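You operate a simulated robot arm through the tools that you are given. There is no shell and no other tool. Be economical: measure what you need, move in short steps, check, and stop when the job is done.

The job below is to be done with a simulated robot arm. You get a single attempt, and the scene is never put back.

Task
Open the drawer marked cord, put the pink card in the inside of the drawer marked cord, then shut the cord. Press the yellow button marked pulse three times. Open the drop side of purple cart, take the tin marked grease and put it on the front row of the purple cart and shut the cart again. Take the board bundle with orange band and put it on top of the square board with teal knob. Take the sleeve with teal and purple rings and leave it in the inside of the wide shallow blue tray. Put the strip marked one seventy-five on the top of steel shelf of machine one. Any order will do. Set down upright: tin marked grease, sleeve with teal and purple rings.

It is judged by the outcome, as a careful person would: the job done as asked, and still so three seconds after it is handed in. It fails if anything else is knocked over, pushed out of place, dropped, spilled or broken.

Robot
A 7-joint arm with a two-finger parallel gripper on a trunk, on a base that drives. Base frame: it is fixed to the floor where the robot stands at the start and does not move with it; the origin is under the middle of the robot, x ahead of it, y to its left, z up. Units: m, rad, N and s.
With the tool pointing down near the work surface it reaches from about 0.34 to 0.78 m from the robot's upright axis, wherever it stands. Its first joint turns from -2.897 to 2.897 rad. Places, roughly: board bundle with orange band (11x7x4 cm) [4.2, 4.4, 0.4]; drawer marked cord [7.3, 0, 0.3]; drop side of purple cart [4.7, 3.2, 0.6]; front row of the purple cart [4.9, 3.4, 0.5]; inside of the drawer marked cord [7.3, 0.1, 0.3]; inside of the wide shallow blue tray (25x25 cm) [0.24, -5.32, 0.96]; pink card [4.25, 0.5, 1]; sleeve with teal and purple rings [0.5, -2.75, 1]; square board with teal knob (20x20x6 cm) [4.3, 0.6, 0.3]; strip marked one seventy-five [0.75, -2.5, 0.75]; tin marked grease [4.25, 4.25, 0.5]; top of steel shelf of machine one (20x27 cm) [-0.14, -0.64, 0.96]; yellow button marked pulse [6.1, 1.9, 0.9]. Payload 3.91 kg.
The TCP is the grasp point between the finger pads, 0.03 m short of the fingertips. In the tool frame z runs along the fingers and y along their closing line. Largest opening 0.11 m; finger width 0.02, thickness 0.01; the body of the gripper, 0.048 by 0.112 m, starts 0.055 m behind the TCP.
Orientation is that of the tool frame in the base frame, as a unit quaternion [x, y, z, w]. With the fingers straight down and closing along the base's y, the tool's x points along the base's -x, its y along +y and its z along -z.

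Tools
- The arm moves only by the tool nudge_tool. Its argument "moves" is one flat list of numbers, 7 for each row, row after row: the turn, a rotation vector about the base's x, y, z in rad, then the shift along the base's x, y, z in m, then the gripper command, from -1 (shut) to 1 (fully open), values between in proportion. In form: [wx, wy, wz, dx, dy, dz, claw, wx, wy, wz, dx, dy, dz, claw, ...]. A call has 1 to 10 rows; each row is the pose to reach, as a shift and turn from the pose commanded when the call began. Rows are played at 5 a second. More than 0.05 m and 0.15 rad between two rows, or a gripper value outside its range, and nothing of the call is played. A pose out of reach is approached as far as the arm can. The call stops where the force on the tool passes 40 N (or 10 N more than at its start, if that is more) or the arm is blocked; 0.2 s more then pass. The fingers move at their own pace (about 0.072 m/s each) and stop on an object; they squeeze with about 24 N. The grip force told is the motor's: it shows also when the fingers shut on nothing. Time passes only in rows, and 0.2 s behind the last, so rows that repeat a pose let the fingers close. The reply holds the time, the measured pose of the TCP, the force on the tool along the base axes, the opening and the grip force, in the units named above and with some noise, with the torque about the TCP (base axes, N m) and any sound that the robot's microphone picked up.
- Cameras (640 x 400 px; columns grow to the right, rows downward): "scene" is now at [0.0292, 0.1495, 1.0448]; the picture's right is [-0.14, -0.99, 0.00], its down [-0.46, 0.07, -0.89] and it looks along [0.88, -0.13, -0.46] (base axes); focal length 254 px, centre (320, 200). "wrist" rides on the gripper at [0.072, 0.017, -0.103] in the tool frame; the picture's right is [-0.23, 0.97, 0.00], its down [-0.76, -0.18, -0.62] and it looks along [-0.61, -0.14, 0.78] (tool axes); focal length 222 px, centre (320, 200). There is no depth. A picture from a camera that has moved, and an enlarged one, comes with that camera's place and axes in the base frame and with its lens. The place of the scene camera against the robot may be out by one fixed shift of up to 0.025 m in any direction.
- get_image(camera): a new picture of that camera. It takes no simulated time.
- raise_lower(by): slides the trunk up (or, below 0, down) by that many m; the arm and the scene camera ride with it, the base frame stays. It gives what a move gives, with no picture.
- drive_base(legs): drives the robot by 1 to 6 legs, each [ahead, left, turn to the left] in m, m and rad, along the robot's own axes; the way and the turn of a leg run together, so that a leg with both is an arc; at most 1.5 m and 3.142 rad a leg. The arm and the cameras ride along, it lands a little off, and it stops where it bumps. It gives what a move gives.
- turn_head(pan, tilt): turns the head with the scene camera to pan (to the left, within 2.705 rad either way) and tilt (down, from -0.506 to 1.204), counted from straight ahead of the robot. It gives what a move gives.
- inspect(camera, box): a new picture of the part [left, top, right, bottom] of that camera's present view, enlarged. It takes no simulated time.
- job_done(): hands the job in; it is judged then, once.

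Go step by step. Nothing tells you exact positions but the pictures and the camera data: compare them with the known pose of the tool, close in by small moves and look again before you grip or let go. The budget is 217 turns and 198 pictures, counting those below and the enlarged ones. Unless the task says otherwise, let go and move clear before handing in.

The tools are called after "Request:" as a command line: name --argument value ..., lists and objects as JSON in quotes. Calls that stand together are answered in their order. nudge_tool: Moves the arm, as the interface text tells. Its arguments: {"type":"object","properties":{"moves":{"type":"array","items":{"type":"number"}}},"required":["moves"]} The other tools are called the same way: raise_lower (by) slides the trunk up or down; drive_base (legs) drives the base; turn_head (pan, tilt) turns the head that bears the scene camera; get_image (camera) takes a picture; inspect (camera, box) takes an enlarged picture of a part of a camera's view; job_done () hands the job in.

At the start:

```text
time: 0.0
ee_pos: [0.4618, -0.1358, 0.4645]
tool_rot: [-0.001, 1.0, 0.0, 0.0]
wrist_force: [-0.7, -0.6, 0.5]
ft_torque: [-0.02, 0.0, 0.0]
finger_gap: 0.1098
finger_force: 0.0
trunk travel left (down, up): [-0.075, 0.115]
robot x, y, heading: [0.0015, 0.0003, 0.003]
head pan, tilt: [-0.143, 0.482]
```

scene: 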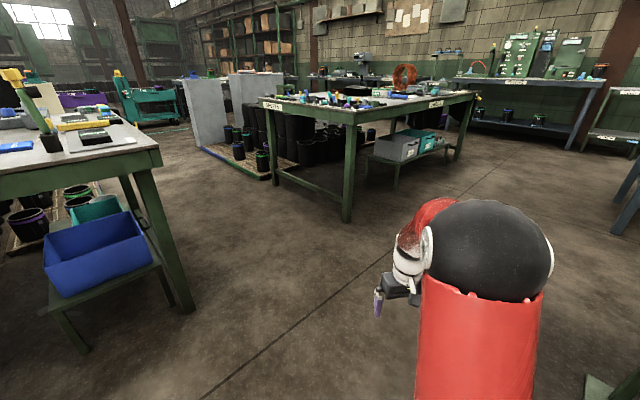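
wrist: 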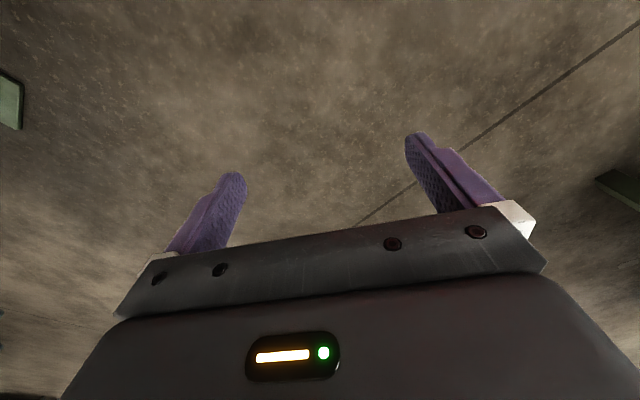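

I see a workshop with several benches ahead; the nearest tasks (machine one, strip, sleeve) are to my right. I'll look around first.

Request:
turn_head --pan -1.4 --tilt 0.35

Request:
get_image --camera "scene"

Request:
turn_head --pan -2.5 --tilt 0.35

Request:
get_image --camera "scene"

```text
time: 1.4
ee_pos: [0.4629, -0.1356, 0.464]
tool_rot: [0.0, 1.0, 0.0, 0.0]
wrist_force: [0.0, 0.0, 0.0]
ft_torque: [-0.01, -0.01, 0.03]
finger_gap: 0.1102
finger_force: 0.1
trunk travel left (down, up): [-0.075, 0.115]
robot x, y, heading: [0.0014, 0.0009, -0.001]
head pan, tilt: [-1.4, 0.351]
```

```text
195 pictures are left
camera scene: at [-0.0453, 0.0707, 1.0568], right [-0.99, -0.17, 0.0], down [-0.06, 0.34, -0.94], along [0.16, -0.93, -0.34], focal length 254 px, centre (320, 200)
```

scene: 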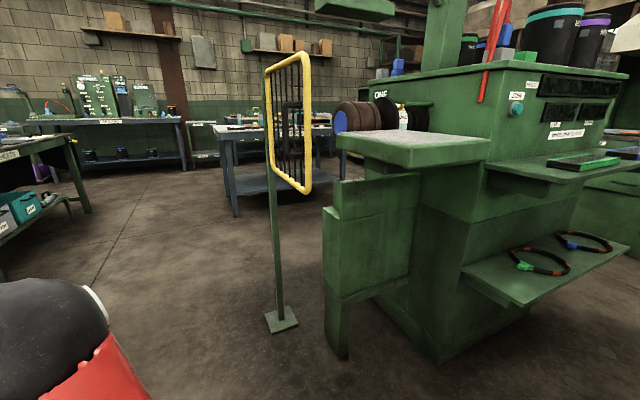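

```text
time: 2.8
ee_pos: [0.4626, -0.1361, 0.4653]
tool_rot: [0.0, 1.0, 0.0, 0.0]
wrist_force: [0.8, -1.0, 0.3]
ft_torque: [0.02, -0.02, 0.0]
finger_gap: 0.1099
finger_force: 0.1
trunk travel left (down, up): [-0.075, 0.115]
robot x, y, heading: [0.0015, -0.0009, 0.001]
head pan, tilt: [-2.499, 0.351]
```

```text
194 pictures are left
camera scene: at [-0.1357, 0.1066, 1.0568], right [-0.6, 0.8, 0.0], down [0.27, 0.21, -0.94], along [-0.75, -0.56, -0.34], focal length 254 px, centre (320, 200)
```

scene: 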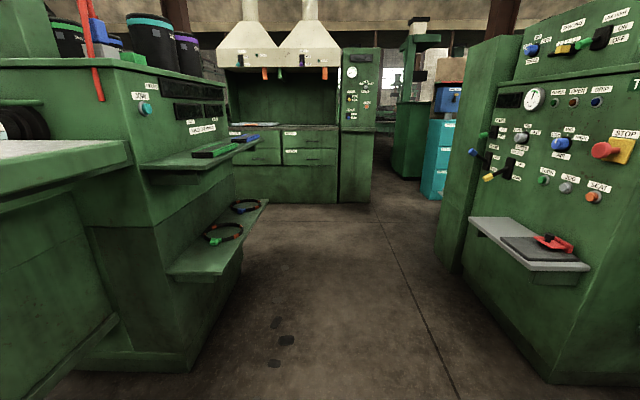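

The steel shelf of machine one checks out at about (-0.15,-0.64,0.96), and the blue table with the strip and sleeve is behind the yellow guard. I'll raise and tuck the tool, then drive around the guard to that table.

Request:
nudge_tool --moves '[0, 0, 0, 0, 0.0, 0.05, 1, 0, 0, 0, 0, 0, 0.1, 1, 0, 0, 0, 0, 0, 0.15, 1, 0, 0, 0, 0, 0, 0.2, 1, 0, 0, 0, 0, 0, 0.25, 1, 0, 0, 0, 0, 0, 0.3, 1, 0, 0, 0, 0, 0, 0.35, 1, 0, 0, 0, 0, 0, 0.4, 1, 0, 0, 0, 0, 0, 0.45, 1, 0, 0, 0, 0, 0, 0.5, 1]'

Request:
drive_base --legs '[[0.95, 0, 0], [0, 0, -1.571], [1.2, 0, 0]]'

Request:
turn_head --pan 0 --tilt 0.5

Request:
get_image --camera "scene"

```text
time: 5.0
ee_pos: [0.4629, -0.1337, 0.853]
tool_rot: [0.0, 1.0, 0.0, 0.002]
wrist_force: [0.3, 0.1, -0.3]
ft_torque: [0.01, 0.0, -0.02]
finger_gap: 0.1101
finger_force: 0.1
out of reach, approached as far as the arm can: row 8, 9, 10
trunk travel left (down, up): [-0.075, 0.115]
robot x, y, heading: [-0.0025, -0.0003, 0.003]
head pan, tilt: [-2.499, 0.351]
```

```text
time: 19.6
ee_pos: [0.7948, -1.673, 0.8509]
tool_rot: [0.72, 0.694, -0.002, 0.0]
wrist_force: [0.4, -0.1, -0.2]
ft_torque: [0.03, 0.0, -0.01]
finger_gap: 0.1101
finger_force: 0.0
trunk travel left (down, up): [-0.075, 0.115]
robot x, y, heading: [0.9439, -1.2155, -1.598]
head pan, tilt: [-2.499, 0.351]
```

```text
time: 21.9
ee_pos: [0.7938, -1.6728, 0.8515]
tool_rot: [0.719, 0.695, -0.002, 0.001]
wrist_force: [0.2, 0.8, 0.4]
ft_torque: [0.0, 0.0, 0.0]
finger_gap: 0.1098
finger_force: 0.1
trunk travel left (down, up): [-0.075, 0.115]
robot x, y, heading: [0.9422, -1.2158, -1.6]
head pan, tilt: [0.0, 0.499]
```

```text
193 pictures are left
camera scene: at [1.094, -1.2423, 1.0431], right [-1.0, 0.03, 0.0], down [0.02, 0.48, -0.88], along [-0.03, -0.88, -0.48], focal length 254 px, centre (320, 200)
```

scene: 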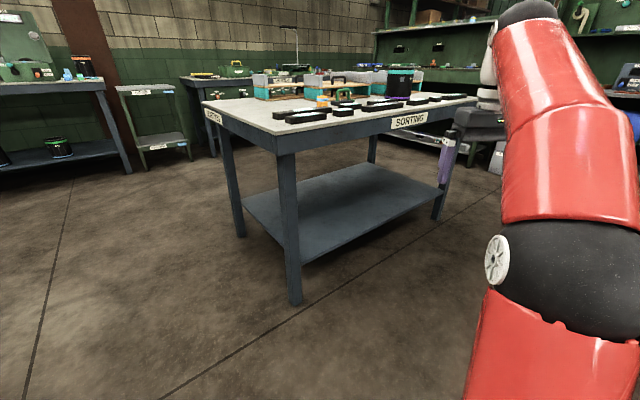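

The sorting table is rotated; its front faces toward machine one. Let me zoom in on its contents.

Request:
inspect --camera "scene" --box '[200, 50, 480, 170]'

```text
2.29 times, centred on (340, 110) of scene
camera zoom: at [1.094, -1.2423, 1.0431], right [-1.0, 0.03, 0.0], down [0.02, 0.48, -0.88], along [-0.03, -0.88, -0.48], focal length 580 px, centre (274, 406)
```

zoom: 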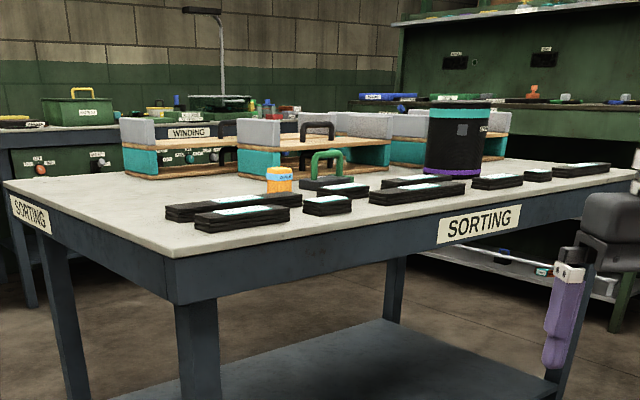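

The strips and the sleeve are along the front edge of the table. I'll raise the trunk, face the table square on and shift along it.

Request:
raise_lower --by 0.115

Request:
drive_base --legs '[[0, 0, 0.73], [0, -1.1, 0], [0.25, 0, 0]]'

Request:
get_image --camera "scene"

```text
time: 23.3
ee_pos: [0.7939, -1.6716, 0.9665]
tool_rot: [0.719, 0.695, -0.002, 0.001]
wrist_force: [0.3, 0.4, 0.3]
ft_torque: [0.03, 0.0, 0.03]
finger_gap: 0.11
finger_force: 0.1
trunk travel left (down, up): [-0.19, 0.0]
robot x, y, heading: [0.9413, -1.2122, -1.602]
head pan, tilt: [0.0, 0.499]
```

```text
time: 32.4
ee_pos: [0.4463, -2.5624, 0.9681]
tool_rot: [0.431, 0.902, -0.002, 0.002]
wrist_force: [0.3, 0.0, 0.3]
ft_torque: [0.0, -0.02, -0.03]
finger_gap: 0.1101
finger_force: 0.0
trunk travel left (down, up): [-0.19, 0.0]
robot x, y, heading: [0.2569, -2.1174, -0.893]
head pan, tilt: [0.0, 0.499]
```

```text
191 pictures are left
camera scene: at [0.3972, -2.0375, 1.1581], right [-0.78, -0.63, 0.0], down [-0.3, 0.37, -0.88], along [0.55, -0.68, -0.48], focal length 254 px, centre (320, 200)
```

scene: 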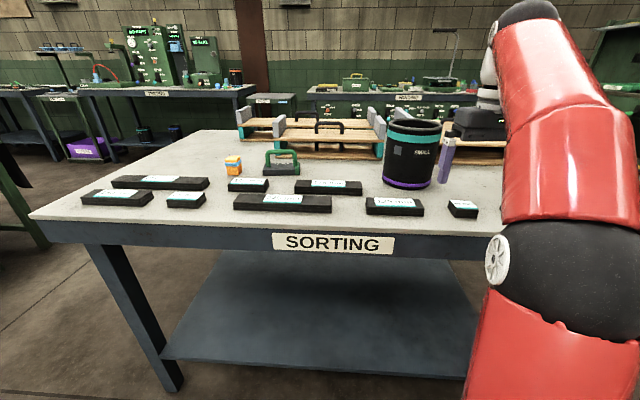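

Request:
inspect --camera "scene" --box '[70, 160, 290, 220]'

Request:
inspect --camera "scene" --box '[280, 100, 500, 225]'

```text
2.91 times, centred on (180, 190) of scene
camera zoom: at [0.3972, -2.0375, 1.1581], right [-0.78, -0.63, 0.0], down [-0.3, 0.37, -0.88], along [0.55, -0.68, -0.48], focal length 738 px, centre (727, 229)
```

zoom: 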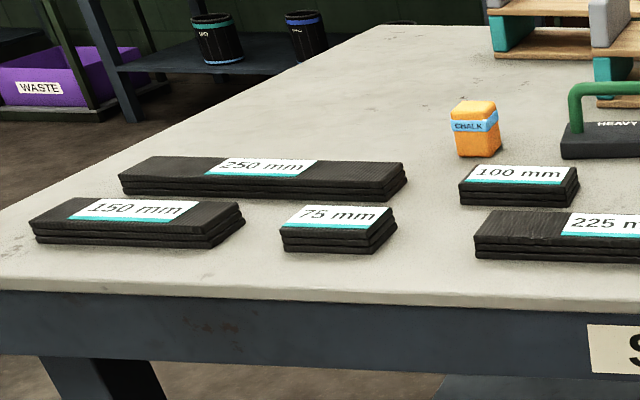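

```text
2.91 times, centred on (390, 162) of scene
camera zoom: at [0.3972, -2.0375, 1.1581], right [-0.78, -0.63, 0.0], down [-0.3, 0.37, -0.88], along [0.55, -0.68, -0.48], focal length 738 px, centre (116, 309)
```

zoom: 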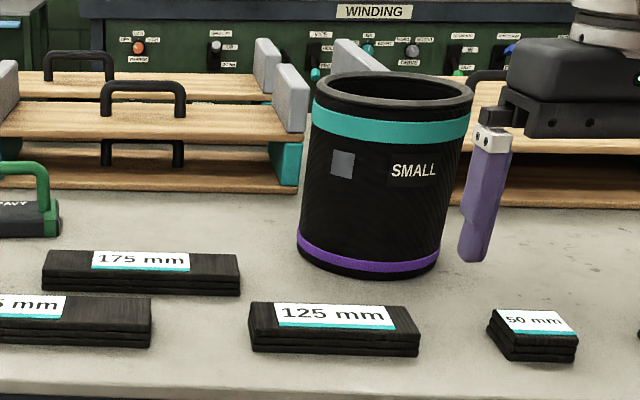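

The strip is 175 mm and sits at about (0.75,-2.5), the sleeve is the open black can at about (0.65,-2.79). Before planning the lifts I'll test how high the tool gets at a smaller radius.

Request:
nudge_tool --moves '[0, 0, 0, -0.02, 0.045, 0.03, 1, 0, 0, 0, -0.035, 0.08, 0.06, 1, 0, 0, 0, -0.045, 0.105, 0.1, 1, 0, 0, 0, -0.045, 0.105, 0.14, 1]'

```text
refused: row 1 steps farther than a row can; nothing moved
```

That step was slightly too long; I'll repeat with smaller ones.

Request:
nudge_tool --moves '[0, 0, 0, -0.012, 0.027, 0.02, 1, 0, 0, 0, -0.024, 0.054, 0.04, 1, 0, 0, 0, -0.035, 0.08, 0.07, 1, 0, 0, 0, -0.045, 0.105, 0.1, 1, 0, 0, 0, -0.045, 0.105, 0.14, 1]'

```text
time: 33.6
ee_pos: [0.4006, -2.4574, 0.9892]
tool_rot: [0.431, 0.903, -0.003, 0.003]
wrist_force: [-0.2, 0.1, 0.2]
ft_torque: [0.01, -0.01, 0.0]
finger_gap: 0.1098
finger_force: 0.0
out of reach, approached as far as the arm can: row 1, 2, 3, 4, 5
trunk travel left (down, up): [-0.19, 0.0]
robot x, y, heading: [0.2586, -2.1173, -0.897]
head pan, tilt: [0.0, 0.499]
```

Tool-down height tops out at about 0.99 m, so the higher placements need a tilted tool. I'll test how high it gets tilted 0.8 rad outward.

Request:
nudge_tool --moves '[-0.092, -0.0385, 0, 0.011, -0.0265, 0.02, 1, -0.185, -0.077, 0, 0.022, -0.053, 0.04, 1, -0.277, -0.1155, 0, 0.033, -0.0795, 0.06, 1, -0.369, -0.154, 0, 0.044, -0.106, 0.08, 1, -0.461, -0.1925, 0, 0.055, -0.1325, 0.1, 1, -0.554, -0.231, 0, 0.066, -0.159, 0.12, 1, -0.646, -0.2695, 0, 0.077, -0.1855, 0.14, 1, -0.738, -0.308, 0, 0.088, -0.212, 0.16, 1, -0.738, -0.308, 0, 0.088, -0.212, 0.2, 1, -0.738, -0.308, 0, 0.088, -0.212, 0.24, 1]'

Request:
get_image --camera "scene"

```text
time: 35.8
ee_pos: [0.4808, -2.6485, 1.1128]
tool_rot: [0.397, 0.83, -0.262, 0.292]
wrist_force: [-0.3, 0.0, 0.1]
ft_torque: [0.01, -0.01, 0.01]
finger_gap: 0.1098
finger_force: 0.0
out of reach, approached as far as the arm can: row 5, 6, 7, 8, 9, 10
trunk travel left (down, up): [-0.19, 0.0]
robot x, y, heading: [0.2606, -2.1157, -0.889]
head pan, tilt: [0.0, 0.499]
```

```text
188 pictures are left
camera scene: at [0.3972, -2.0375, 1.1581], right [-0.78, -0.63, 0.0], down [-0.3, 0.37, -0.88], along [0.55, -0.68, -0.48], focal length 254 px, centre (320, 200)
```

scene: 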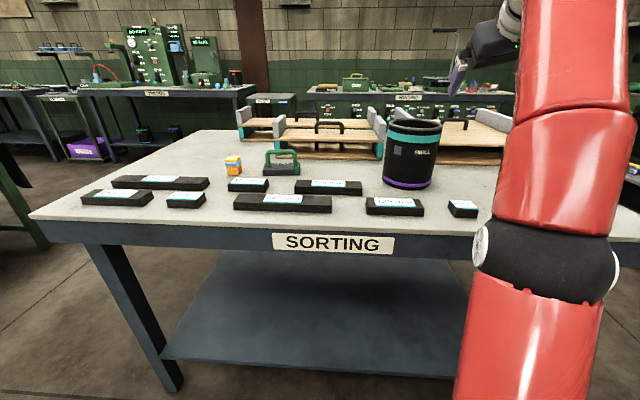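

Tilting gives about 1.11 m, so that works for the high shelves. For the strip I'll grip it with the hand leaning left by about 0.6 rad, closing across its width; I swing the tool over it.

Request:
nudge_tool --moves '[0.029, 0.104, 0.087, 0.019, 0.01, -0.006, 1, 0.058, 0.207, 0.175, 0.038, 0.02, -0.012, 1, 0.087, 0.311, 0.262, 0.057, 0.031, -0.018, 1, 0.115, 0.415, 0.35, 0.076, 0.041, -0.025, 1, 0.144, 0.518, 0.437, 0.095, 0.051, -0.031, 1, 0.173, 0.622, 0.525, 0.114, 0.061, -0.037, 1, 0.202, 0.726, 0.612, 0.133, 0.072, -0.044, 1, 0.231, 0.829, 0.699, 0.152, 0.082, -0.05, 1, 0.26, 0.933, 0.787, 0.171, 0.092, -0.056, 1, 0.289, 1.036, 0.874, 0.191, 0.1025, -0.063, 1]'

```text
time: 38.0
ee_pos: [0.6169, -2.4878, 1.0168]
tool_rot: [-0.058, 0.978, -0.189, -0.072]
wrist_force: [-1.5, -0.5, -0.3]
ft_torque: [-0.02, 0.02, -0.02]
finger_gap: 0.11
finger_force: 0.0
out of reach, approached as far as the arm can: row 1, 2, 3, 4, 5, 6, 7, 8, 9, 10
trunk travel left (down, up): [-0.19, 0.0]
robot x, y, heading: [0.26, -2.1198, -0.891]
head pan, tilt: [0.0, 0.499]
```

Request:
nudge_tool --moves '[0.033, 0.107, 0.088, 0.026, -0.003, -0.003, 1, 0.066, 0.215, 0.175, 0.052, -0.007, -0.006, 1, 0.099, 0.322, 0.263, 0.079, -0.01, -0.01, 1, 0.132, 0.43, 0.35, 0.105, -0.014, -0.014, 1, 0.165, 0.537, 0.438, 0.131, -0.017, -0.02, 1]'

Request:
get_image --camera "wrist"

Request:
get_image --camera "scene"

```text
time: 39.2
ee_pos: [0.6809, -2.469, 0.9332]
tool_rot: [-0.298, 0.907, -0.112, -0.277]
wrist_force: [-1.6, -1.2, -0.8]
ft_torque: [0.1, -0.01, -0.01]
finger_gap: 0.1101
finger_force: 0.0
out of reach, approached as far as the arm can: row 1, 2, 3, 4, 5
trunk travel left (down, up): [-0.19, 0.0]
robot x, y, heading: [0.2594, -2.1182, -0.887]
head pan, tilt: [0.0, 0.499]
```

```text
187 pictures are left
camera wrist: at [0.6667, -2.4517, 1.0587], right [-0.43, 0.89, -0.17], down [0.89, 0.45, 0.09], along [0.15, -0.11, -0.98], focal length 222 px, centre (320, 200)
```

wrist: 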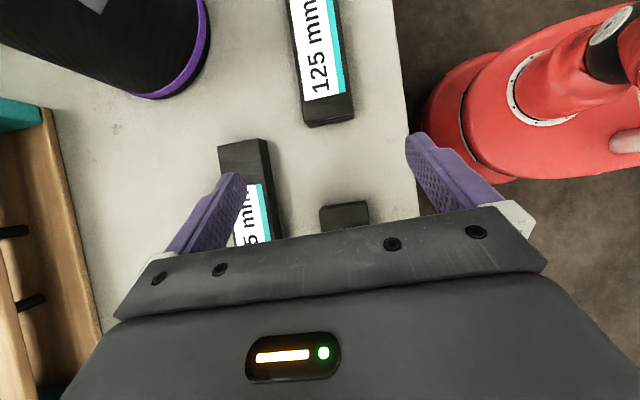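

```text
186 pictures are left
camera scene: at [0.3978, -2.0375, 1.158], right [-0.78, -0.63, 0.0], down [-0.3, 0.37, -0.88], along [0.55, -0.68, -0.48], focal length 254 px, centre (320, 200)
```

scene: 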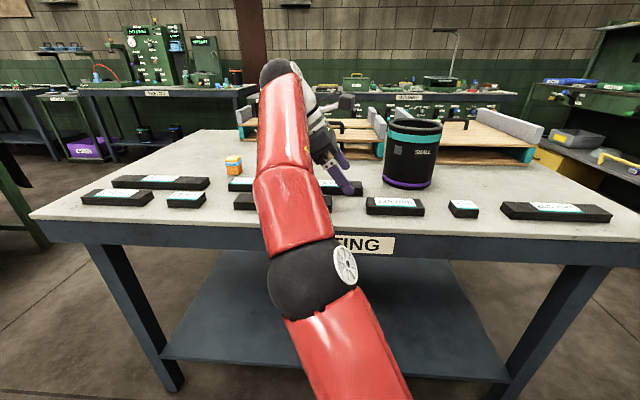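

The strip lies below and behind the gripper. Leaning sideways I can't reach high, but at pick height it's fine, and at the shelf the same grip will lean forward. I'll drive 0.12 m closer and realign.

Request:
drive_base --legs '[[0.12, 0, 0]]'

Request:
get_image --camera "wrist"

Request:
get_image --camera "scene"

```text
time: 40.4
ee_pos: [0.7551, -2.5613, 0.935]
tool_rot: [-0.297, 0.907, -0.113, -0.275]
wrist_force: [0.2, 0.1, -0.2]
ft_torque: [0.0, 0.0, -0.02]
finger_gap: 0.1103
finger_force: 0.0
trunk travel left (down, up): [-0.19, 0.0]
robot x, y, heading: [0.3369, -2.2126, -0.893]
head pan, tilt: [0.0, 0.499]
```

```text
185 pictures are left
camera wrist: at [0.742, -2.544, 1.0595], right [-0.43, 0.89, -0.17], down [0.89, 0.45, 0.09], along [0.16, -0.11, -0.98], focal length 222 px, centre (320, 200)
```

wrist: 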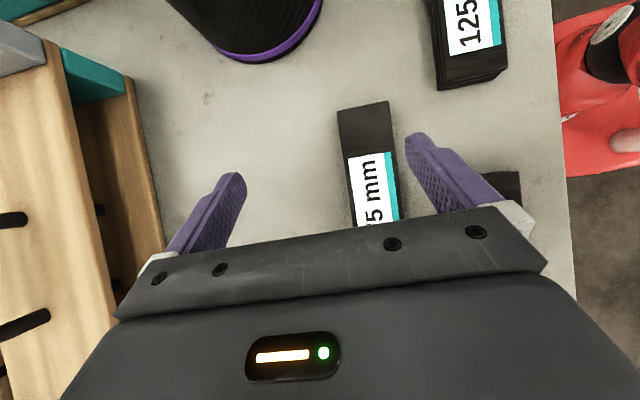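

```text
184 pictures are left
camera scene: at [0.4729, -2.1306, 1.1581], right [-0.78, -0.63, 0.0], down [-0.3, 0.37, -0.88], along [0.55, -0.68, -0.48], focal length 254 px, centre (320, 200)
```

scene: 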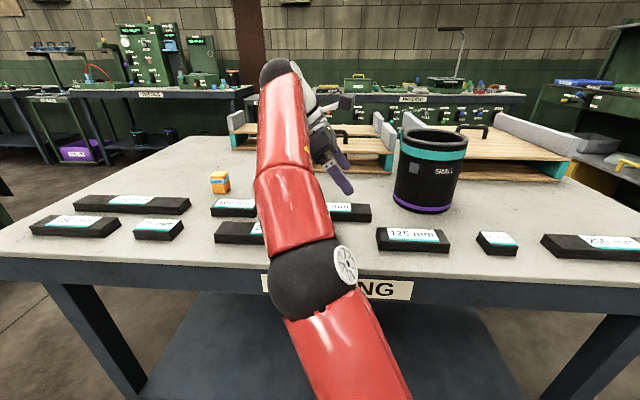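

The strip's centre is about (0.759,-2.519), turned slightly relative to the tool, and the 225 strip leaves enough room. I'll align and descend partly.

Request:
nudge_tool --moves '[0.035, 0.024, -0.05, 0.002, 0.03, 0, 0.6, 0.035, 0.024, -0.05, 0.004, 0.042, -0.02, 0.6, 0.035, 0.024, -0.05, 0.004, 0.042, -0.04, 0.6]'

Request:
get_image --camera "wrist"

Request:
get_image --camera "scene"

```text
time: 41.2
ee_pos: [0.7585, -2.5188, 0.8946]
tool_rot: [-0.281, 0.913, -0.087, -0.283]
wrist_force: [0.1, 0.2, -0.5]
ft_torque: [-0.01, -0.01, 0.02]
finger_gap: 0.0879
finger_force: 0.2
out of reach, approached as far as the arm can: row 1
trunk travel left (down, up): [-0.19, 0.0]
robot x, y, heading: [0.3345, -2.213, -0.885]
head pan, tilt: [0.0, 0.499]
```

```text
183 pictures are left
camera wrist: at [0.7478, -2.5058, 1.0195], right [-0.39, 0.91, -0.13], down [0.91, 0.4, 0.08], along [0.13, -0.09, -0.99], focal length 222 px, centre (320, 200)
```

wrist: 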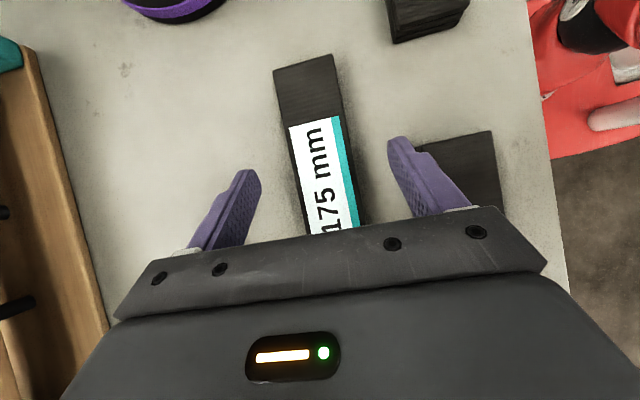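

```text
182 pictures are left
camera scene: at [0.4729, -2.1306, 1.1581], right [-0.78, -0.63, 0.0], down [-0.3, 0.37, -0.88], along [0.55, -0.68, -0.48], focal length 254 px, centre (320, 200)
```

scene: 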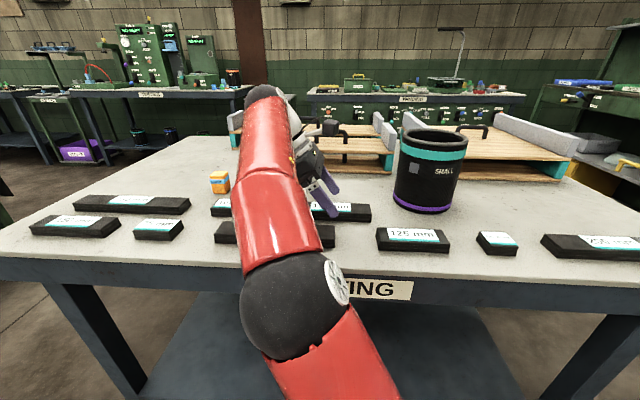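

Laterally the gripper is centred on the strip. Descending to about the strip's height.

Request:
nudge_tool --moves '[0, 0, 0.0, 0, 0, -0.013, 0.6, 0, 0, 0, 0, 0, -0.025, 0.6]'

Request:
inspect --camera "scene" --box '[240, 140, 400, 240]'

Request:
get_image --camera "wrist"

```text
time: 41.8
ee_pos: [0.7579, -2.5185, 0.8711]
tool_rot: [-0.281, 0.913, -0.088, -0.283]
wrist_force: [0.3, 0.2, 1.9]
ft_torque: [0.1, 0.07, 0.01]
finger_gap: 0.0876
finger_force: 0.0
trunk travel left (down, up): [-0.19, 0.0]
robot x, y, heading: [0.3378, -2.2113, -0.891]
head pan, tilt: [0.0, 0.499]
```

```text
4.00 times, centred on (320, 190) of scene
camera zoom: at [0.4728, -2.1305, 1.1581], right [-0.78, -0.63, 0.0], down [-0.3, 0.37, -0.88], along [0.55, -0.68, -0.48], focal length 1015 px, centre (320, 240)
```

zoom: 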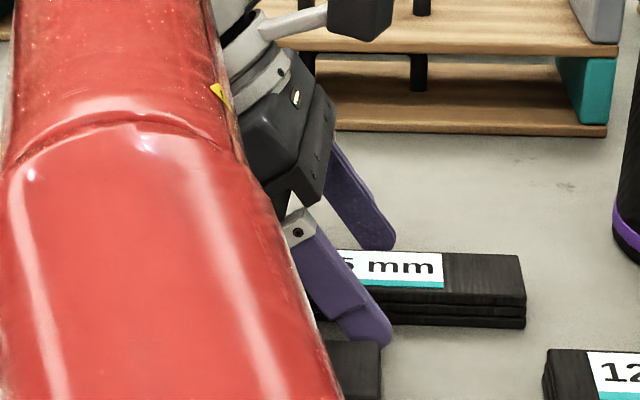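

```text
180 pictures are left
camera wrist: at [0.7478, -2.5048, 0.9959], right [-0.39, 0.91, -0.13], down [0.91, 0.4, 0.08], along [0.13, -0.09, -0.99], focal length 222 px, centre (320, 200)
```

wrist: 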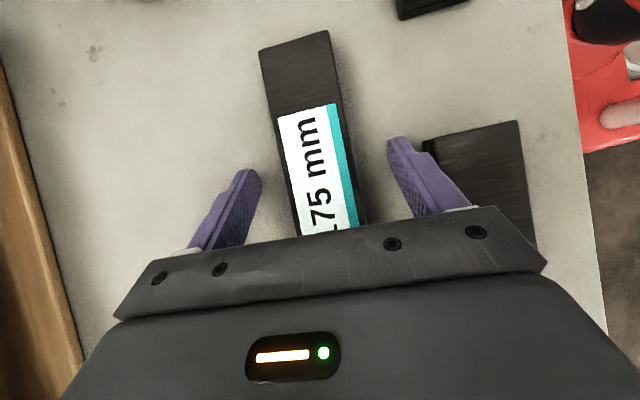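

There is a light contact force, so the fingertips are at the table. Raise 3 mm and close.

Request:
nudge_tool --moves '[0, 0, 0, 0, 0, 0.003, 0.6, 0, 0, 0, 0, 0, 0.003, -1, 0, 0, 0, 0, 0, 0.003, -1, 0, 0, 0, 0, 0, 0.003, -1, 0, 0, 0, 0, 0, 0.003, -1, 0, 0, 0, 0, 0, 0.023, -1, 0, 0, 0, 0, 0, 0.043, -1]'

Request:
inspect --camera "scene" --box '[240, 140, 400, 240]'

Request:
get_image --camera "wrist"

```text
time: 43.4
ee_pos: [0.7584, -2.5187, 0.9133]
tool_rot: [-0.281, 0.913, -0.088, -0.284]
wrist_force: [0.2, -0.5, 0.5]
ft_torque: [0.05, -0.06, -0.01]
finger_gap: 0.0003
finger_force: 24.2
trunk travel left (down, up): [-0.19, 0.0]
robot x, y, heading: [0.3373, -2.2105, -0.889]
head pan, tilt: [0.0, 0.499]
```

```text
4.00 times, centred on (320, 190) of scene
camera zoom: at [0.4726, -2.1307, 1.1581], right [-0.78, -0.63, 0.0], down [-0.3, 0.37, -0.88], along [0.55, -0.68, -0.48], focal length 1015 px, centre (320, 240)
```

zoom: 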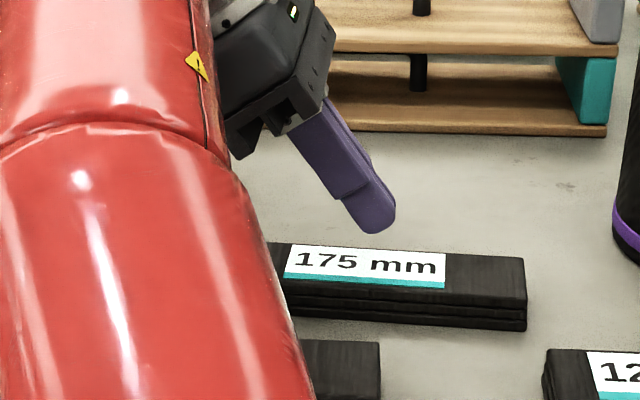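

```text
178 pictures are left
camera wrist: at [0.7488, -2.5051, 1.039], right [-0.39, 0.91, -0.13], down [0.91, 0.41, 0.08], along [0.13, -0.09, -0.99], focal length 222 px, centre (320, 200)
```

wrist: 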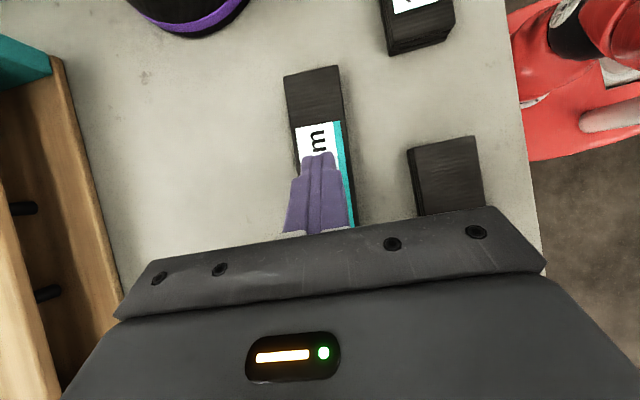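

The fingers closed just above the strip: its top is lower than I assumed. I'll reopen and go about 3 cm lower.

Request:
nudge_tool --moves '[0, 0, 0, -0.003, -0.004, 0, 0.6, 0, 0, 0, -0.003, -0.004, 0, 0.6, 0, 0, 0, -0.003, -0.004, 0, 0.6, 0, 0, 0, -0.003, -0.004, -0.03, 0.6, 0, 0, 0, -0.003, -0.004, -0.045, 0.6, 0, 0, 0, -0.003, -0.004, -0.056, 0.6, 0, 0, 0, -0.003, -0.004, -0.063, 0.6, 0, 0, 0, -0.003, -0.004, -0.07, 0.6]'

Request:
inspect --camera "scene" --box '[240, 140, 400, 240]'

```text
time: 44.8
ee_pos: [0.7564, -2.5231, 0.8715]
tool_rot: [-0.281, 0.913, -0.093, -0.281]
wrist_force: [2.3, 2.7, 18.0]
ft_torque: [0.7, 0.48, -0.11]
finger_gap: 0.0878
finger_force: 0.1
trunk travel left (down, up): [-0.19, 0.0]
robot x, y, heading: [0.3348, -2.2119, -0.887]
head pan, tilt: [0.0, 0.499]
stopped in row 6: the force on the tool passed its limit at 56 N (the readings are from after the stop); the commanded pose is now the measured one
```

```text
4.00 times, centred on (320, 190) of scene
camera zoom: at [0.4725, -2.1297, 1.1583], right [-0.78, -0.63, 0.0], down [-0.3, 0.37, -0.88], along [0.55, -0.68, -0.48], focal length 1015 px, centre (320, 240)
```

zoom: 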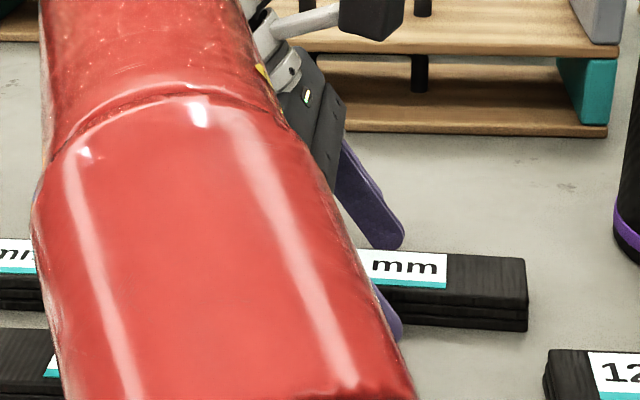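

The near fingertip touched something, probably the 225 strip next to it. I'll rise a bit, narrow the opening, and look.

Request:
nudge_tool --moves '[0, 0, 0, 0, 0, 0.02, 0.3, 0, 0, 0, 0, 0, 0.02, 0.3]'

Request:
inspect --camera "wrist" --box '[180, 40, 520, 250]'

```text
time: 45.4
ee_pos: [0.7548, -2.5234, 0.8892]
tool_rot: [-0.28, 0.913, -0.091, -0.282]
wrist_force: [-0.1, 0.3, 0.3]
ft_torque: [0.02, 0.02, -0.02]
finger_gap: 0.0713
finger_force: 0.0
trunk travel left (down, up): [-0.19, 0.0]
robot x, y, heading: [0.332, -2.2141, -0.89]
head pan, tilt: [0.0, 0.499]
```

```text
1.88 times, centred on (350, 145) of wrist
camera zoom: at [0.7445, -2.5102, 1.0149], right [-0.39, 0.91, -0.14], down [0.91, 0.41, 0.08], along [0.13, -0.09, -0.99], focal length 418 px, centre (264, 304)
```

zoom: 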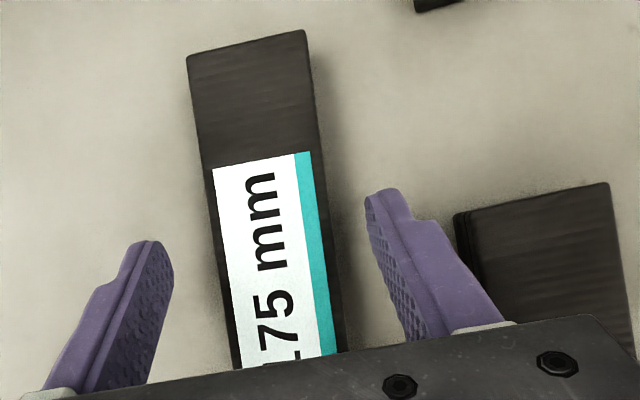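

Now it's clear of both strips and centred. Narrow slightly and descend with the guard.

Request:
nudge_tool --moves '[0, 0, 0, 0.001, -0.001, -0.01, 0.2, 0, 0, 0, 0.001, -0.001, -0.018, 0.2, 0, 0, 0, 0.001, -0.001, -0.026, 0.2, 0, 0, 0, 0.001, -0.001, -0.034, 0.2, 0, 0, 0, 0.001, -0.001, -0.04, 0.2]'

Request:
inspect --camera "wrist" --box '[180, 40, 520, 250]'

```text
time: 46.2
ee_pos: [0.7571, -2.523, 0.8718]
tool_rot: [-0.28, 0.913, -0.098, -0.278]
wrist_force: [5.2, 1.8, 17.0]
ft_torque: [0.53, 0.35, -0.29]
finger_gap: 0.0656
finger_force: 0.0
trunk travel left (down, up): [-0.19, 0.0]
robot x, y, heading: [0.3369, -2.2145, -0.887]
head pan, tilt: [0.0, 0.499]
stopped in row 3: the force on the tool passed its limit at 53 N (the readings are from after the stop); the commanded pose is now the measured one
```

```text
1.88 times, centred on (350, 145) of wrist
camera zoom: at [0.7447, -2.5088, 0.9963], right [-0.39, 0.91, -0.15], down [0.91, 0.41, 0.09], along [0.14, -0.1, -0.98], focal length 418 px, centre (264, 304)
```

zoom: 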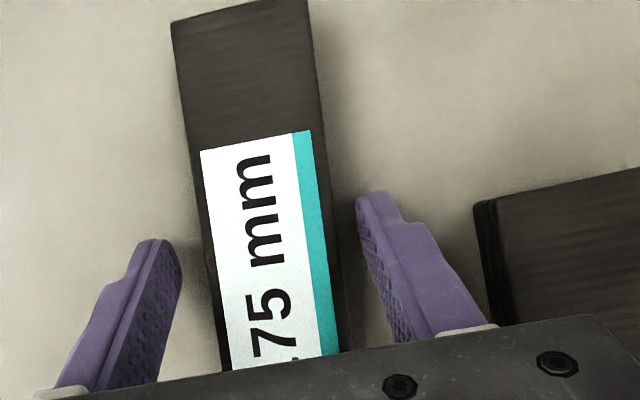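

The near fingertip is actually on the table (z≈0.84). So the earlier close likely slipped; I'll back off 2 mm, close and check the gap before lifting.

Request:
nudge_tool --moves '[0.01, 0.007, 0, 0, 0, 0.001, 0.2, 0.022, 0.012, 0, 0, 0, 0.001, -1, 0.022, 0.012, 0, 0, 0, 0.001, -1, 0.022, 0.012, 0, 0, 0, 0.001, -1, 0.022, 0.012, 0, 0, 0, 0.001, -1]'

Request:
inspect --camera "wrist" --box '[180, 40, 520, 250]'

```text
time: 47.4
ee_pos: [0.7577, -2.5248, 0.8697]
tool_rot: [-0.283, 0.913, -0.086, -0.281]
wrist_force: [10.8, -2.3, 25.0]
ft_torque: [-0.56, -0.59, -0.18]
finger_gap: 0.045
finger_force: 23.4
trunk travel left (down, up): [-0.19, 0.0]
robot x, y, heading: [0.3371, -2.2122, -0.888]
head pan, tilt: [0.0, 0.499]
```

```text
1.88 times, centred on (350, 145) of wrist
camera zoom: at [0.7466, -2.5124, 0.996], right [-0.4, 0.91, -0.12], down [0.91, 0.41, 0.09], along [0.13, -0.08, -0.99], focal length 418 px, centre (264, 304)
```

zoom: 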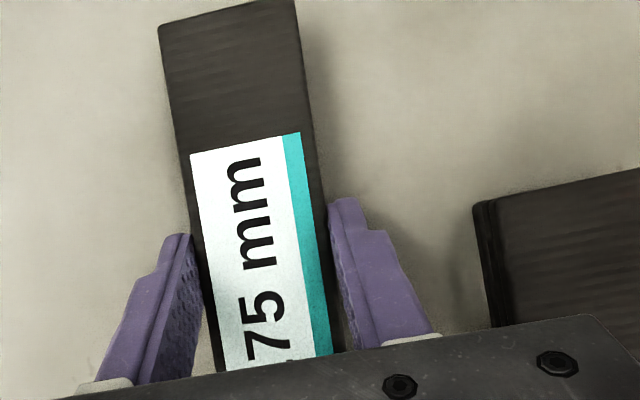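

Gripped now (gap 45 mm). I'll lift slowly and check whether it holds.

Request:
nudge_tool --moves '[0, 0, 0, 0, 0, 0.003, -1, 0, 0, 0, 0, 0, 0.006, -1, 0, 0, 0, 0, 0, 0.01, -1, 0, 0, 0, 0, 0, 0.015, -1, 0, 0, 0, 0, 0, 0.02, -1]'

Request:
inspect --camera "scene" --box '[240, 140, 400, 240]'

```text
time: 48.6
ee_pos: [0.7567, -2.5241, 0.8901]
tool_rot: [-0.283, 0.913, -0.084, -0.281]
wrist_force: [0.9, 0.1, -0.3]
ft_torque: [-0.03, -0.03, 0.04]
finger_gap: 0.0446
finger_force: 23.5
trunk travel left (down, up): [-0.19, 0.0]
robot x, y, heading: [0.3344, -2.2125, -0.882]
head pan, tilt: [0.0, 0.499]
```

```text
4.00 times, centred on (320, 190) of scene
camera zoom: at [0.4731, -2.1303, 1.1581], right [-0.78, -0.63, 0.0], down [-0.3, 0.37, -0.88], along [0.55, -0.68, -0.48], focal length 1015 px, centre (320, 240)
```

zoom: 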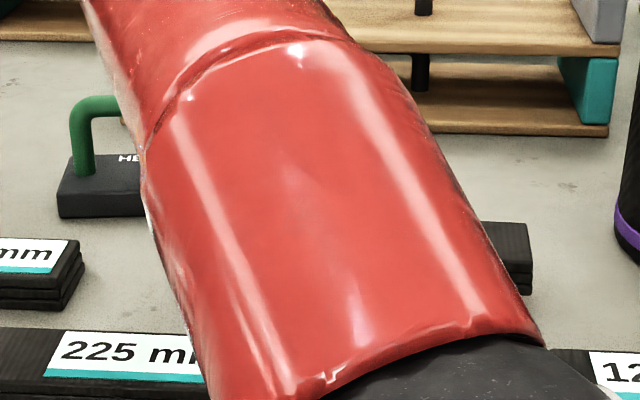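

The strip is in hand. Lift a bit more, then back away.

Request:
nudge_tool --moves '[0, 0, 0, 0, 0, 0.02, -1, 0, 0, 0, 0, 0, 0.04, -1, 0, 0, 0, 0, 0, 0.05, -1]'

Request:
drive_base --legs '[[-0.4, 0, 0]]'

Request:
get_image --camera "scene"

Request:
get_image --camera "wrist"

```text
time: 49.4
ee_pos: [0.7552, -2.5242, 0.9093]
tool_rot: [-0.284, 0.913, -0.085, -0.281]
wrist_force: [0.6, 0.7, -0.9]
ft_torque: [-0.01, 0.0, -0.03]
finger_gap: 0.0443
finger_force: 23.9
out of reach, approached as far as the arm can: row 2, 3
trunk travel left (down, up): [-0.19, 0.0]
robot x, y, heading: [0.3348, -2.214, -0.89]
head pan, tilt: [0.0, 0.499]
```

```text
time: 51.8
ee_pos: [0.5057, -2.2168, 0.9095]
tool_rot: [-0.284, 0.912, -0.085, -0.283]
wrist_force: [-0.6, -0.5, -1.6]
ft_torque: [0.0, -0.02, 0.02]
finger_gap: 0.0439
finger_force: 24.0
trunk travel left (down, up): [-0.19, 0.0]
robot x, y, heading: [0.0851, -1.9047, -0.891]
head pan, tilt: [0.0, 0.499]
```

```text
172 pictures are left
camera scene: at [0.223, -1.8232, 1.1581], right [-0.78, -0.63, 0.0], down [-0.3, 0.37, -0.88], along [0.55, -0.68, -0.48], focal length 254 px, centre (320, 200)
```

scene: 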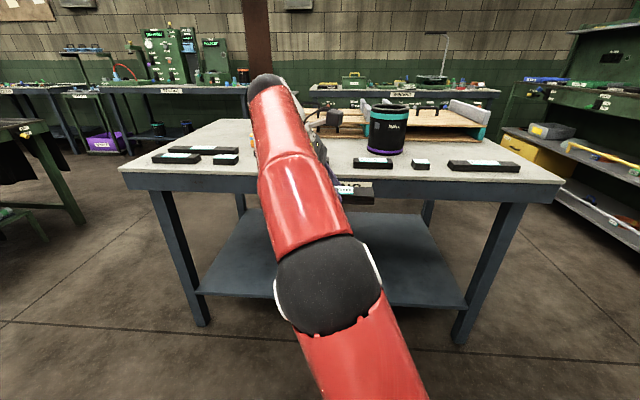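

```text
171 pictures are left
camera wrist: at [0.496, -2.2049, 1.0358], right [-0.4, 0.91, -0.12], down [0.91, 0.41, 0.09], along [0.13, -0.08, -0.99], focal length 222 px, centre (320, 200)
```

wrist: 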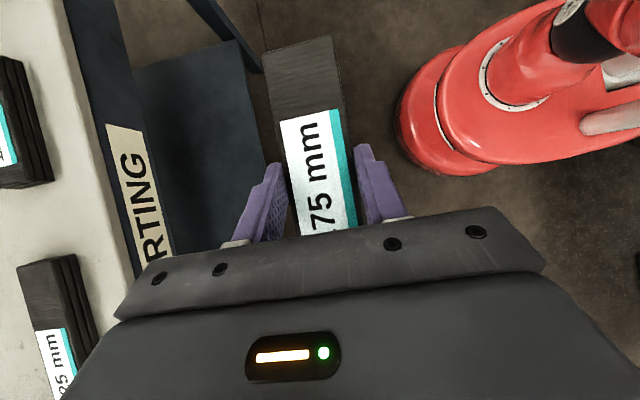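

I hold the strip. Now I rotate the tool 90° about vertical so it leans forward, away from the robot.

Request:
nudge_tool --moves '[0, 0, 0.145, 0, 0, 0, -1, 0, 0, 0.29, 0, 0, 0, -1, 0, 0, 0.435, 0, 0, 0, -1, 0, 0, 0.58, 0, 0, 0, -1, 0, 0, 0.725, 0, 0, 0, -1, 0, 0, 0.87, 0, 0, 0, -1, 0, 0, 1.015, 0, 0, 0, -1, 0, 0, 1.16, 0, 0, 0, -1, 0, 0, 1.305, 0, 0, 0, -1, 0, 0, 1.45, 0, 0, 0, -1]'

Request:
turn_head --pan 2.5 --tilt 0.35

Request:
get_image --camera "scene"

```text
time: 54.0
ee_pos: [0.5074, -2.217, 0.911]
tool_rot: [0.819, -0.493, 0.25, 0.155]
wrist_force: [0.3, 0.1, -0.8]
ft_torque: [0.03, 0.02, 0.01]
finger_gap: 0.0444
finger_force: 24.1
trunk travel left (down, up): [-0.19, 0.0]
robot x, y, heading: [0.0908, -1.9012, -0.884]
head pan, tilt: [0.0, 0.499]
```

```text
time: 56.3
ee_pos: [0.5061, -2.2171, 0.9095]
tool_rot: [0.818, -0.495, 0.25, 0.155]
wrist_force: [-0.3, 0.2, 0.0]
ft_torque: [0.01, 0.02, 0.0]
finger_gap: 0.0441
finger_force: 24.4
trunk travel left (down, up): [-0.19, 0.0]
robot x, y, heading: [0.0854, -1.9025, -0.885]
head pan, tilt: [2.499, 0.351]
```

```text
170 pictures are left
camera scene: at [0.1616, -1.6597, 1.1718], right [1.0, 0.04, 0.0], down [0.01, -0.34, -0.94], along [-0.04, 0.94, -0.34], focal length 254 px, centre (320, 200)
```

scene: 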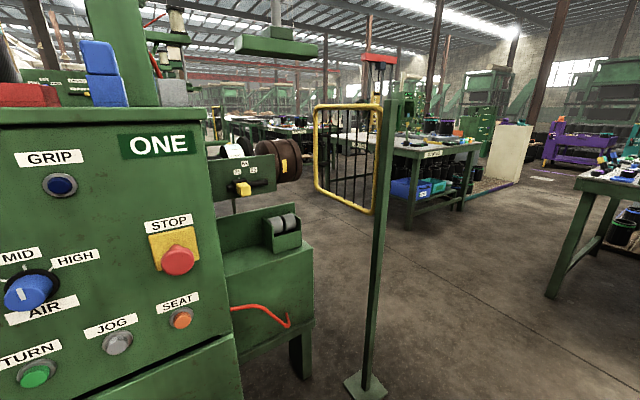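

The machine's steel shelf faces the start area, so I must go back around the guard. I'll face -y, back off and slide around the guard post to about (0.95,-0.3).

Request:
drive_base --legs '[[0, 0, -0.686], [-0.4, 0.2, 0], [-0.2, 0.67, 0], [-1.0, 0, 0]]'

Request:
turn_head --pan -0.6 --tilt 0.45

Request:
get_image --camera "scene"

```text
time: 69.2
ee_pos: [1.1282, -0.8244, 0.9099]
tool_rot: [-0.599, 0.745, -0.182, -0.231]
wrist_force: [0.1, -0.3, -0.5]
ft_torque: [-0.01, 0.02, 0.01]
finger_gap: 0.0443
finger_force: 24.1
trunk travel left (down, up): [-0.19, 0.0]
robot x, y, heading: [1.0055, -0.3155, -1.586]
head pan, tilt: [2.499, 0.351]
```

```text
time: 71.9
ee_pos: [1.1286, -0.8246, 0.9104]
tool_rot: [-0.599, 0.745, -0.182, -0.231]
wrist_force: [0.2, 0.4, -1.2]
ft_torque: [-0.02, 0.02, -0.01]
finger_gap: 0.0443
finger_force: 23.6
trunk travel left (down, up): [-0.19, 0.0]
robot x, y, heading: [1.0038, -0.3161, -1.589]
head pan, tilt: [-0.6, 0.45]
```

```text
169 pictures are left
camera scene: at [1.1056, -0.324, 1.1626], right [-0.82, 0.58, 0.0], down [0.25, 0.36, -0.9], along [-0.52, -0.74, -0.44], focal length 254 px, centre (320, 200)
```

scene: 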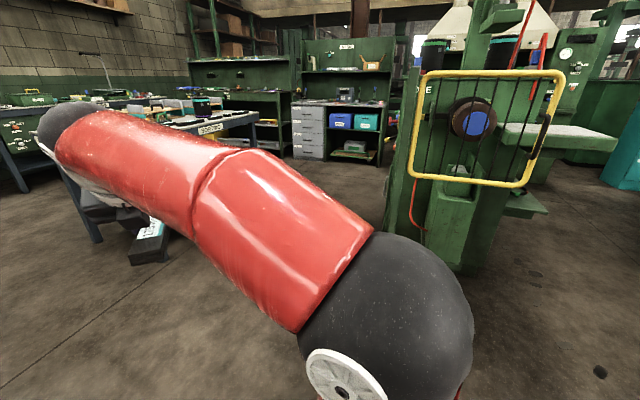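

The shelf is visible behind the guard. I'll back diagonally and slide right to face it.

Request:
drive_base --legs '[[-0.56, -0.45, 0], [0, -0.78, 0.015]]'

Request:
turn_head --pan 0 --tilt 0.45

Request:
get_image --camera "scene"

```text
time: 79.5
ee_pos: [-0.0646, -0.2611, 0.91]
tool_rot: [-0.612, 0.734, -0.186, -0.228]
wrist_force: [-0.6, 0.0, -1.2]
ft_torque: [-0.02, 0.04, -0.01]
finger_gap: 0.0441
finger_force: 24.0
trunk travel left (down, up): [-0.19, 0.0]
robot x, y, heading: [-0.2044, 0.2468, -1.55]
head pan, tilt: [-0.6, 0.45]
```

```text
time: 80.5
ee_pos: [-0.0647, -0.2611, 0.9102]
tool_rot: [-0.612, 0.734, -0.186, -0.228]
wrist_force: [-0.1, -0.8, -1.4]
ft_torque: [0.01, 0.03, 0.01]
finger_gap: 0.0443
finger_force: 24.0
trunk travel left (down, up): [-0.19, 0.0]
robot x, y, heading: [-0.205, 0.2403, -1.549]
head pan, tilt: [0.0, 0.45]
```

```text
168 pictures are left
camera scene: at [-0.0522, 0.2241, 1.1626], right [-1.0, -0.02, 0.0], down [-0.01, 0.44, -0.9], along [0.02, -0.9, -0.44], focal length 254 px, centre (320, 200)
```

scene: 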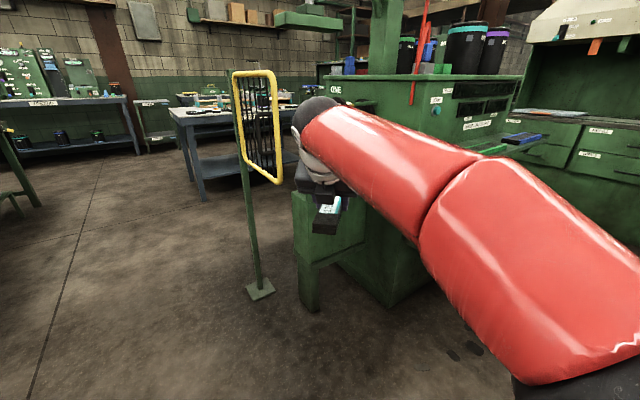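

The arm hides the shelf. I'll raise the tool here, square the strip with -y, and look with both cameras.

Request:
nudge_tool --moves '[0, 0, 0.1, 0, 0, 0.03, -1, 0, 0, 0.19, 0, 0, 0.06, -1, 0, 0, 0.19, 0, 0, 0.1, -1, 0, 0, 0.19, 0, 0, 0.14, -1]'

Request:
get_image --camera "wrist"

Request:
get_image --camera "scene"

```text
time: 81.5
ee_pos: [-0.0653, -0.2623, 1.0525]
tool_rot: [0.68, -0.672, 0.207, 0.208]
wrist_force: [0.2, 0.0, -1.0]
ft_torque: [0.06, 0.03, 0.0]
finger_gap: 0.0439
finger_force: 24.3
trunk travel left (down, up): [-0.19, 0.0]
robot x, y, heading: [-0.2065, 0.2473, -1.552]
head pan, tilt: [0.0, 0.45]
```

```text
167 pictures are left
camera wrist: at [-0.0822, -0.2642, 1.1784], right [-0.98, 0.18, -0.12], down [0.17, 0.98, 0.09], along [0.14, 0.06, -0.99], focal length 222 px, centre (320, 200)
```

wrist: 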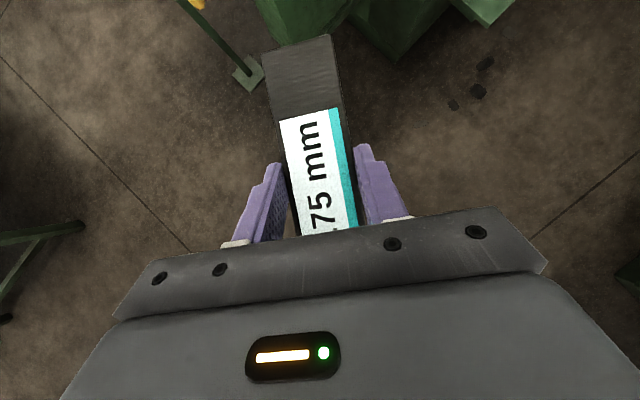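

```text
166 pictures are left
camera scene: at [-0.0521, 0.2242, 1.1625], right [-1.0, -0.02, 0.0], down [-0.01, 0.44, -0.9], along [0.02, -0.9, -0.44], focal length 254 px, centre (320, 200)
```

scene: 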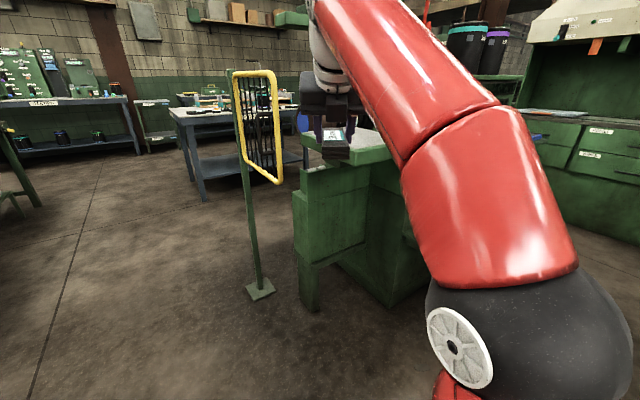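

Good height (1.05 m). Zoom on the shelf.

Request:
inspect --camera "scene" --box '[270, 90, 430, 190]'

```text
4.00 times, centred on (350, 140) of scene
camera zoom: at [-0.0521, 0.2242, 1.1625], right [-1.0, -0.02, 0.0], down [-0.01, 0.44, -0.9], along [0.02, -0.9, -0.44], focal length 1015 px, centre (200, 440)
```

zoom: 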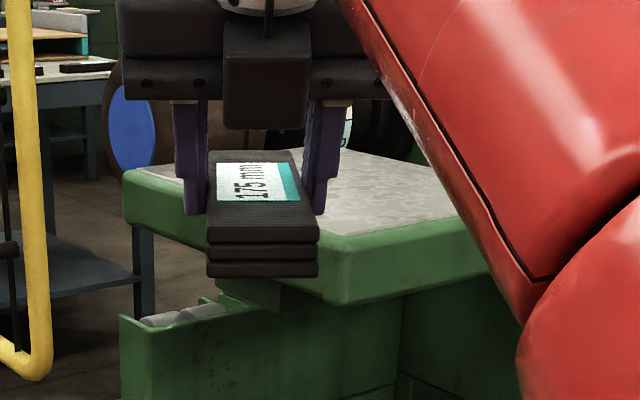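

The shelf is turned about 0.6 rad; its centre works out near (-0.135,-0.65), long side along heading -0.94. I'll drive closer first, with the strip well above shelf height.

Request:
drive_base --legs '[[0, -0.05, 0], [0.28, 0, 0]]'

Request:
nudge_tool --moves '[0, 0, 0.12, 0, 0, 0, -1, 0, 0, 0.24, 0, 0, 0, -1, 0, 0, 0.36, 0, 0, 0, -1, 0, 0, 0.48, 0, 0, 0, -1, 0, 0, 0.58, 0, 0, 0, -1]'

Request:
get_image --camera "wrist"

Request:
inspect --camera "scene" --box '[220, 80, 460, 230]'

```text
time: 84.0
ee_pos: [-0.1049, -0.5347, 1.0523]
tool_rot: [0.682, -0.67, 0.207, 0.209]
wrist_force: [-0.5, -0.4, -0.1]
ft_torque: [0.0, -0.06, -0.01]
finger_gap: 0.0442
finger_force: 23.8
trunk travel left (down, up): [-0.19, 0.0]
robot x, y, heading: [-0.2441, -0.0291, -1.54]
head pan, tilt: [0.0, 0.45]
```

```text
time: 85.2
ee_pos: [-0.1056, -0.5327, 1.0533]
tool_rot: [0.844, -0.449, 0.256, 0.143]
wrist_force: [1.9, 4.1, 2.4]
ft_torque: [-0.18, 0.17, -0.15]
finger_gap: 0.0445
finger_force: 23.7
out of reach, approached as far as the arm can: row 2, 3
trunk travel left (down, up): [-0.19, 0.0]
robot x, y, heading: [-0.25, -0.0294, -1.538]
head pan, tilt: [0.0, 0.45]
```

```text
164 pictures are left
camera wrist: at [-0.1175, -0.5431, 1.179], right [-0.91, -0.39, -0.12], down [-0.4, 0.91, 0.09], along [0.07, 0.13, -0.99], focal length 222 px, centre (320, 200)
```

wrist: 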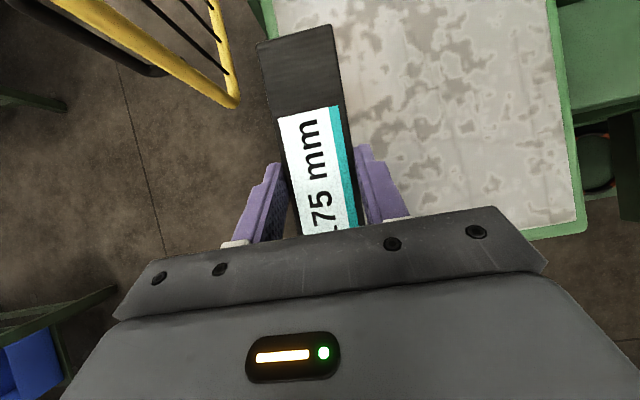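

```text
2.67 times, centred on (340, 155) of scene
camera zoom: at [-0.0946, -0.0458, 1.1625], right [-1.0, -0.03, 0.0], down [-0.01, 0.43, -0.9], along [0.03, -0.9, -0.43], focal length 677 px, centre (267, 320)
```

zoom: 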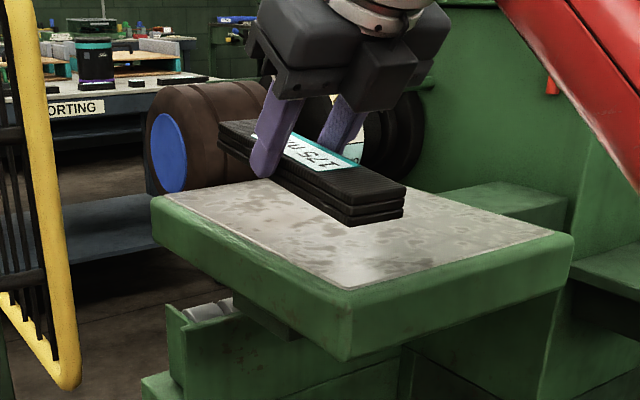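

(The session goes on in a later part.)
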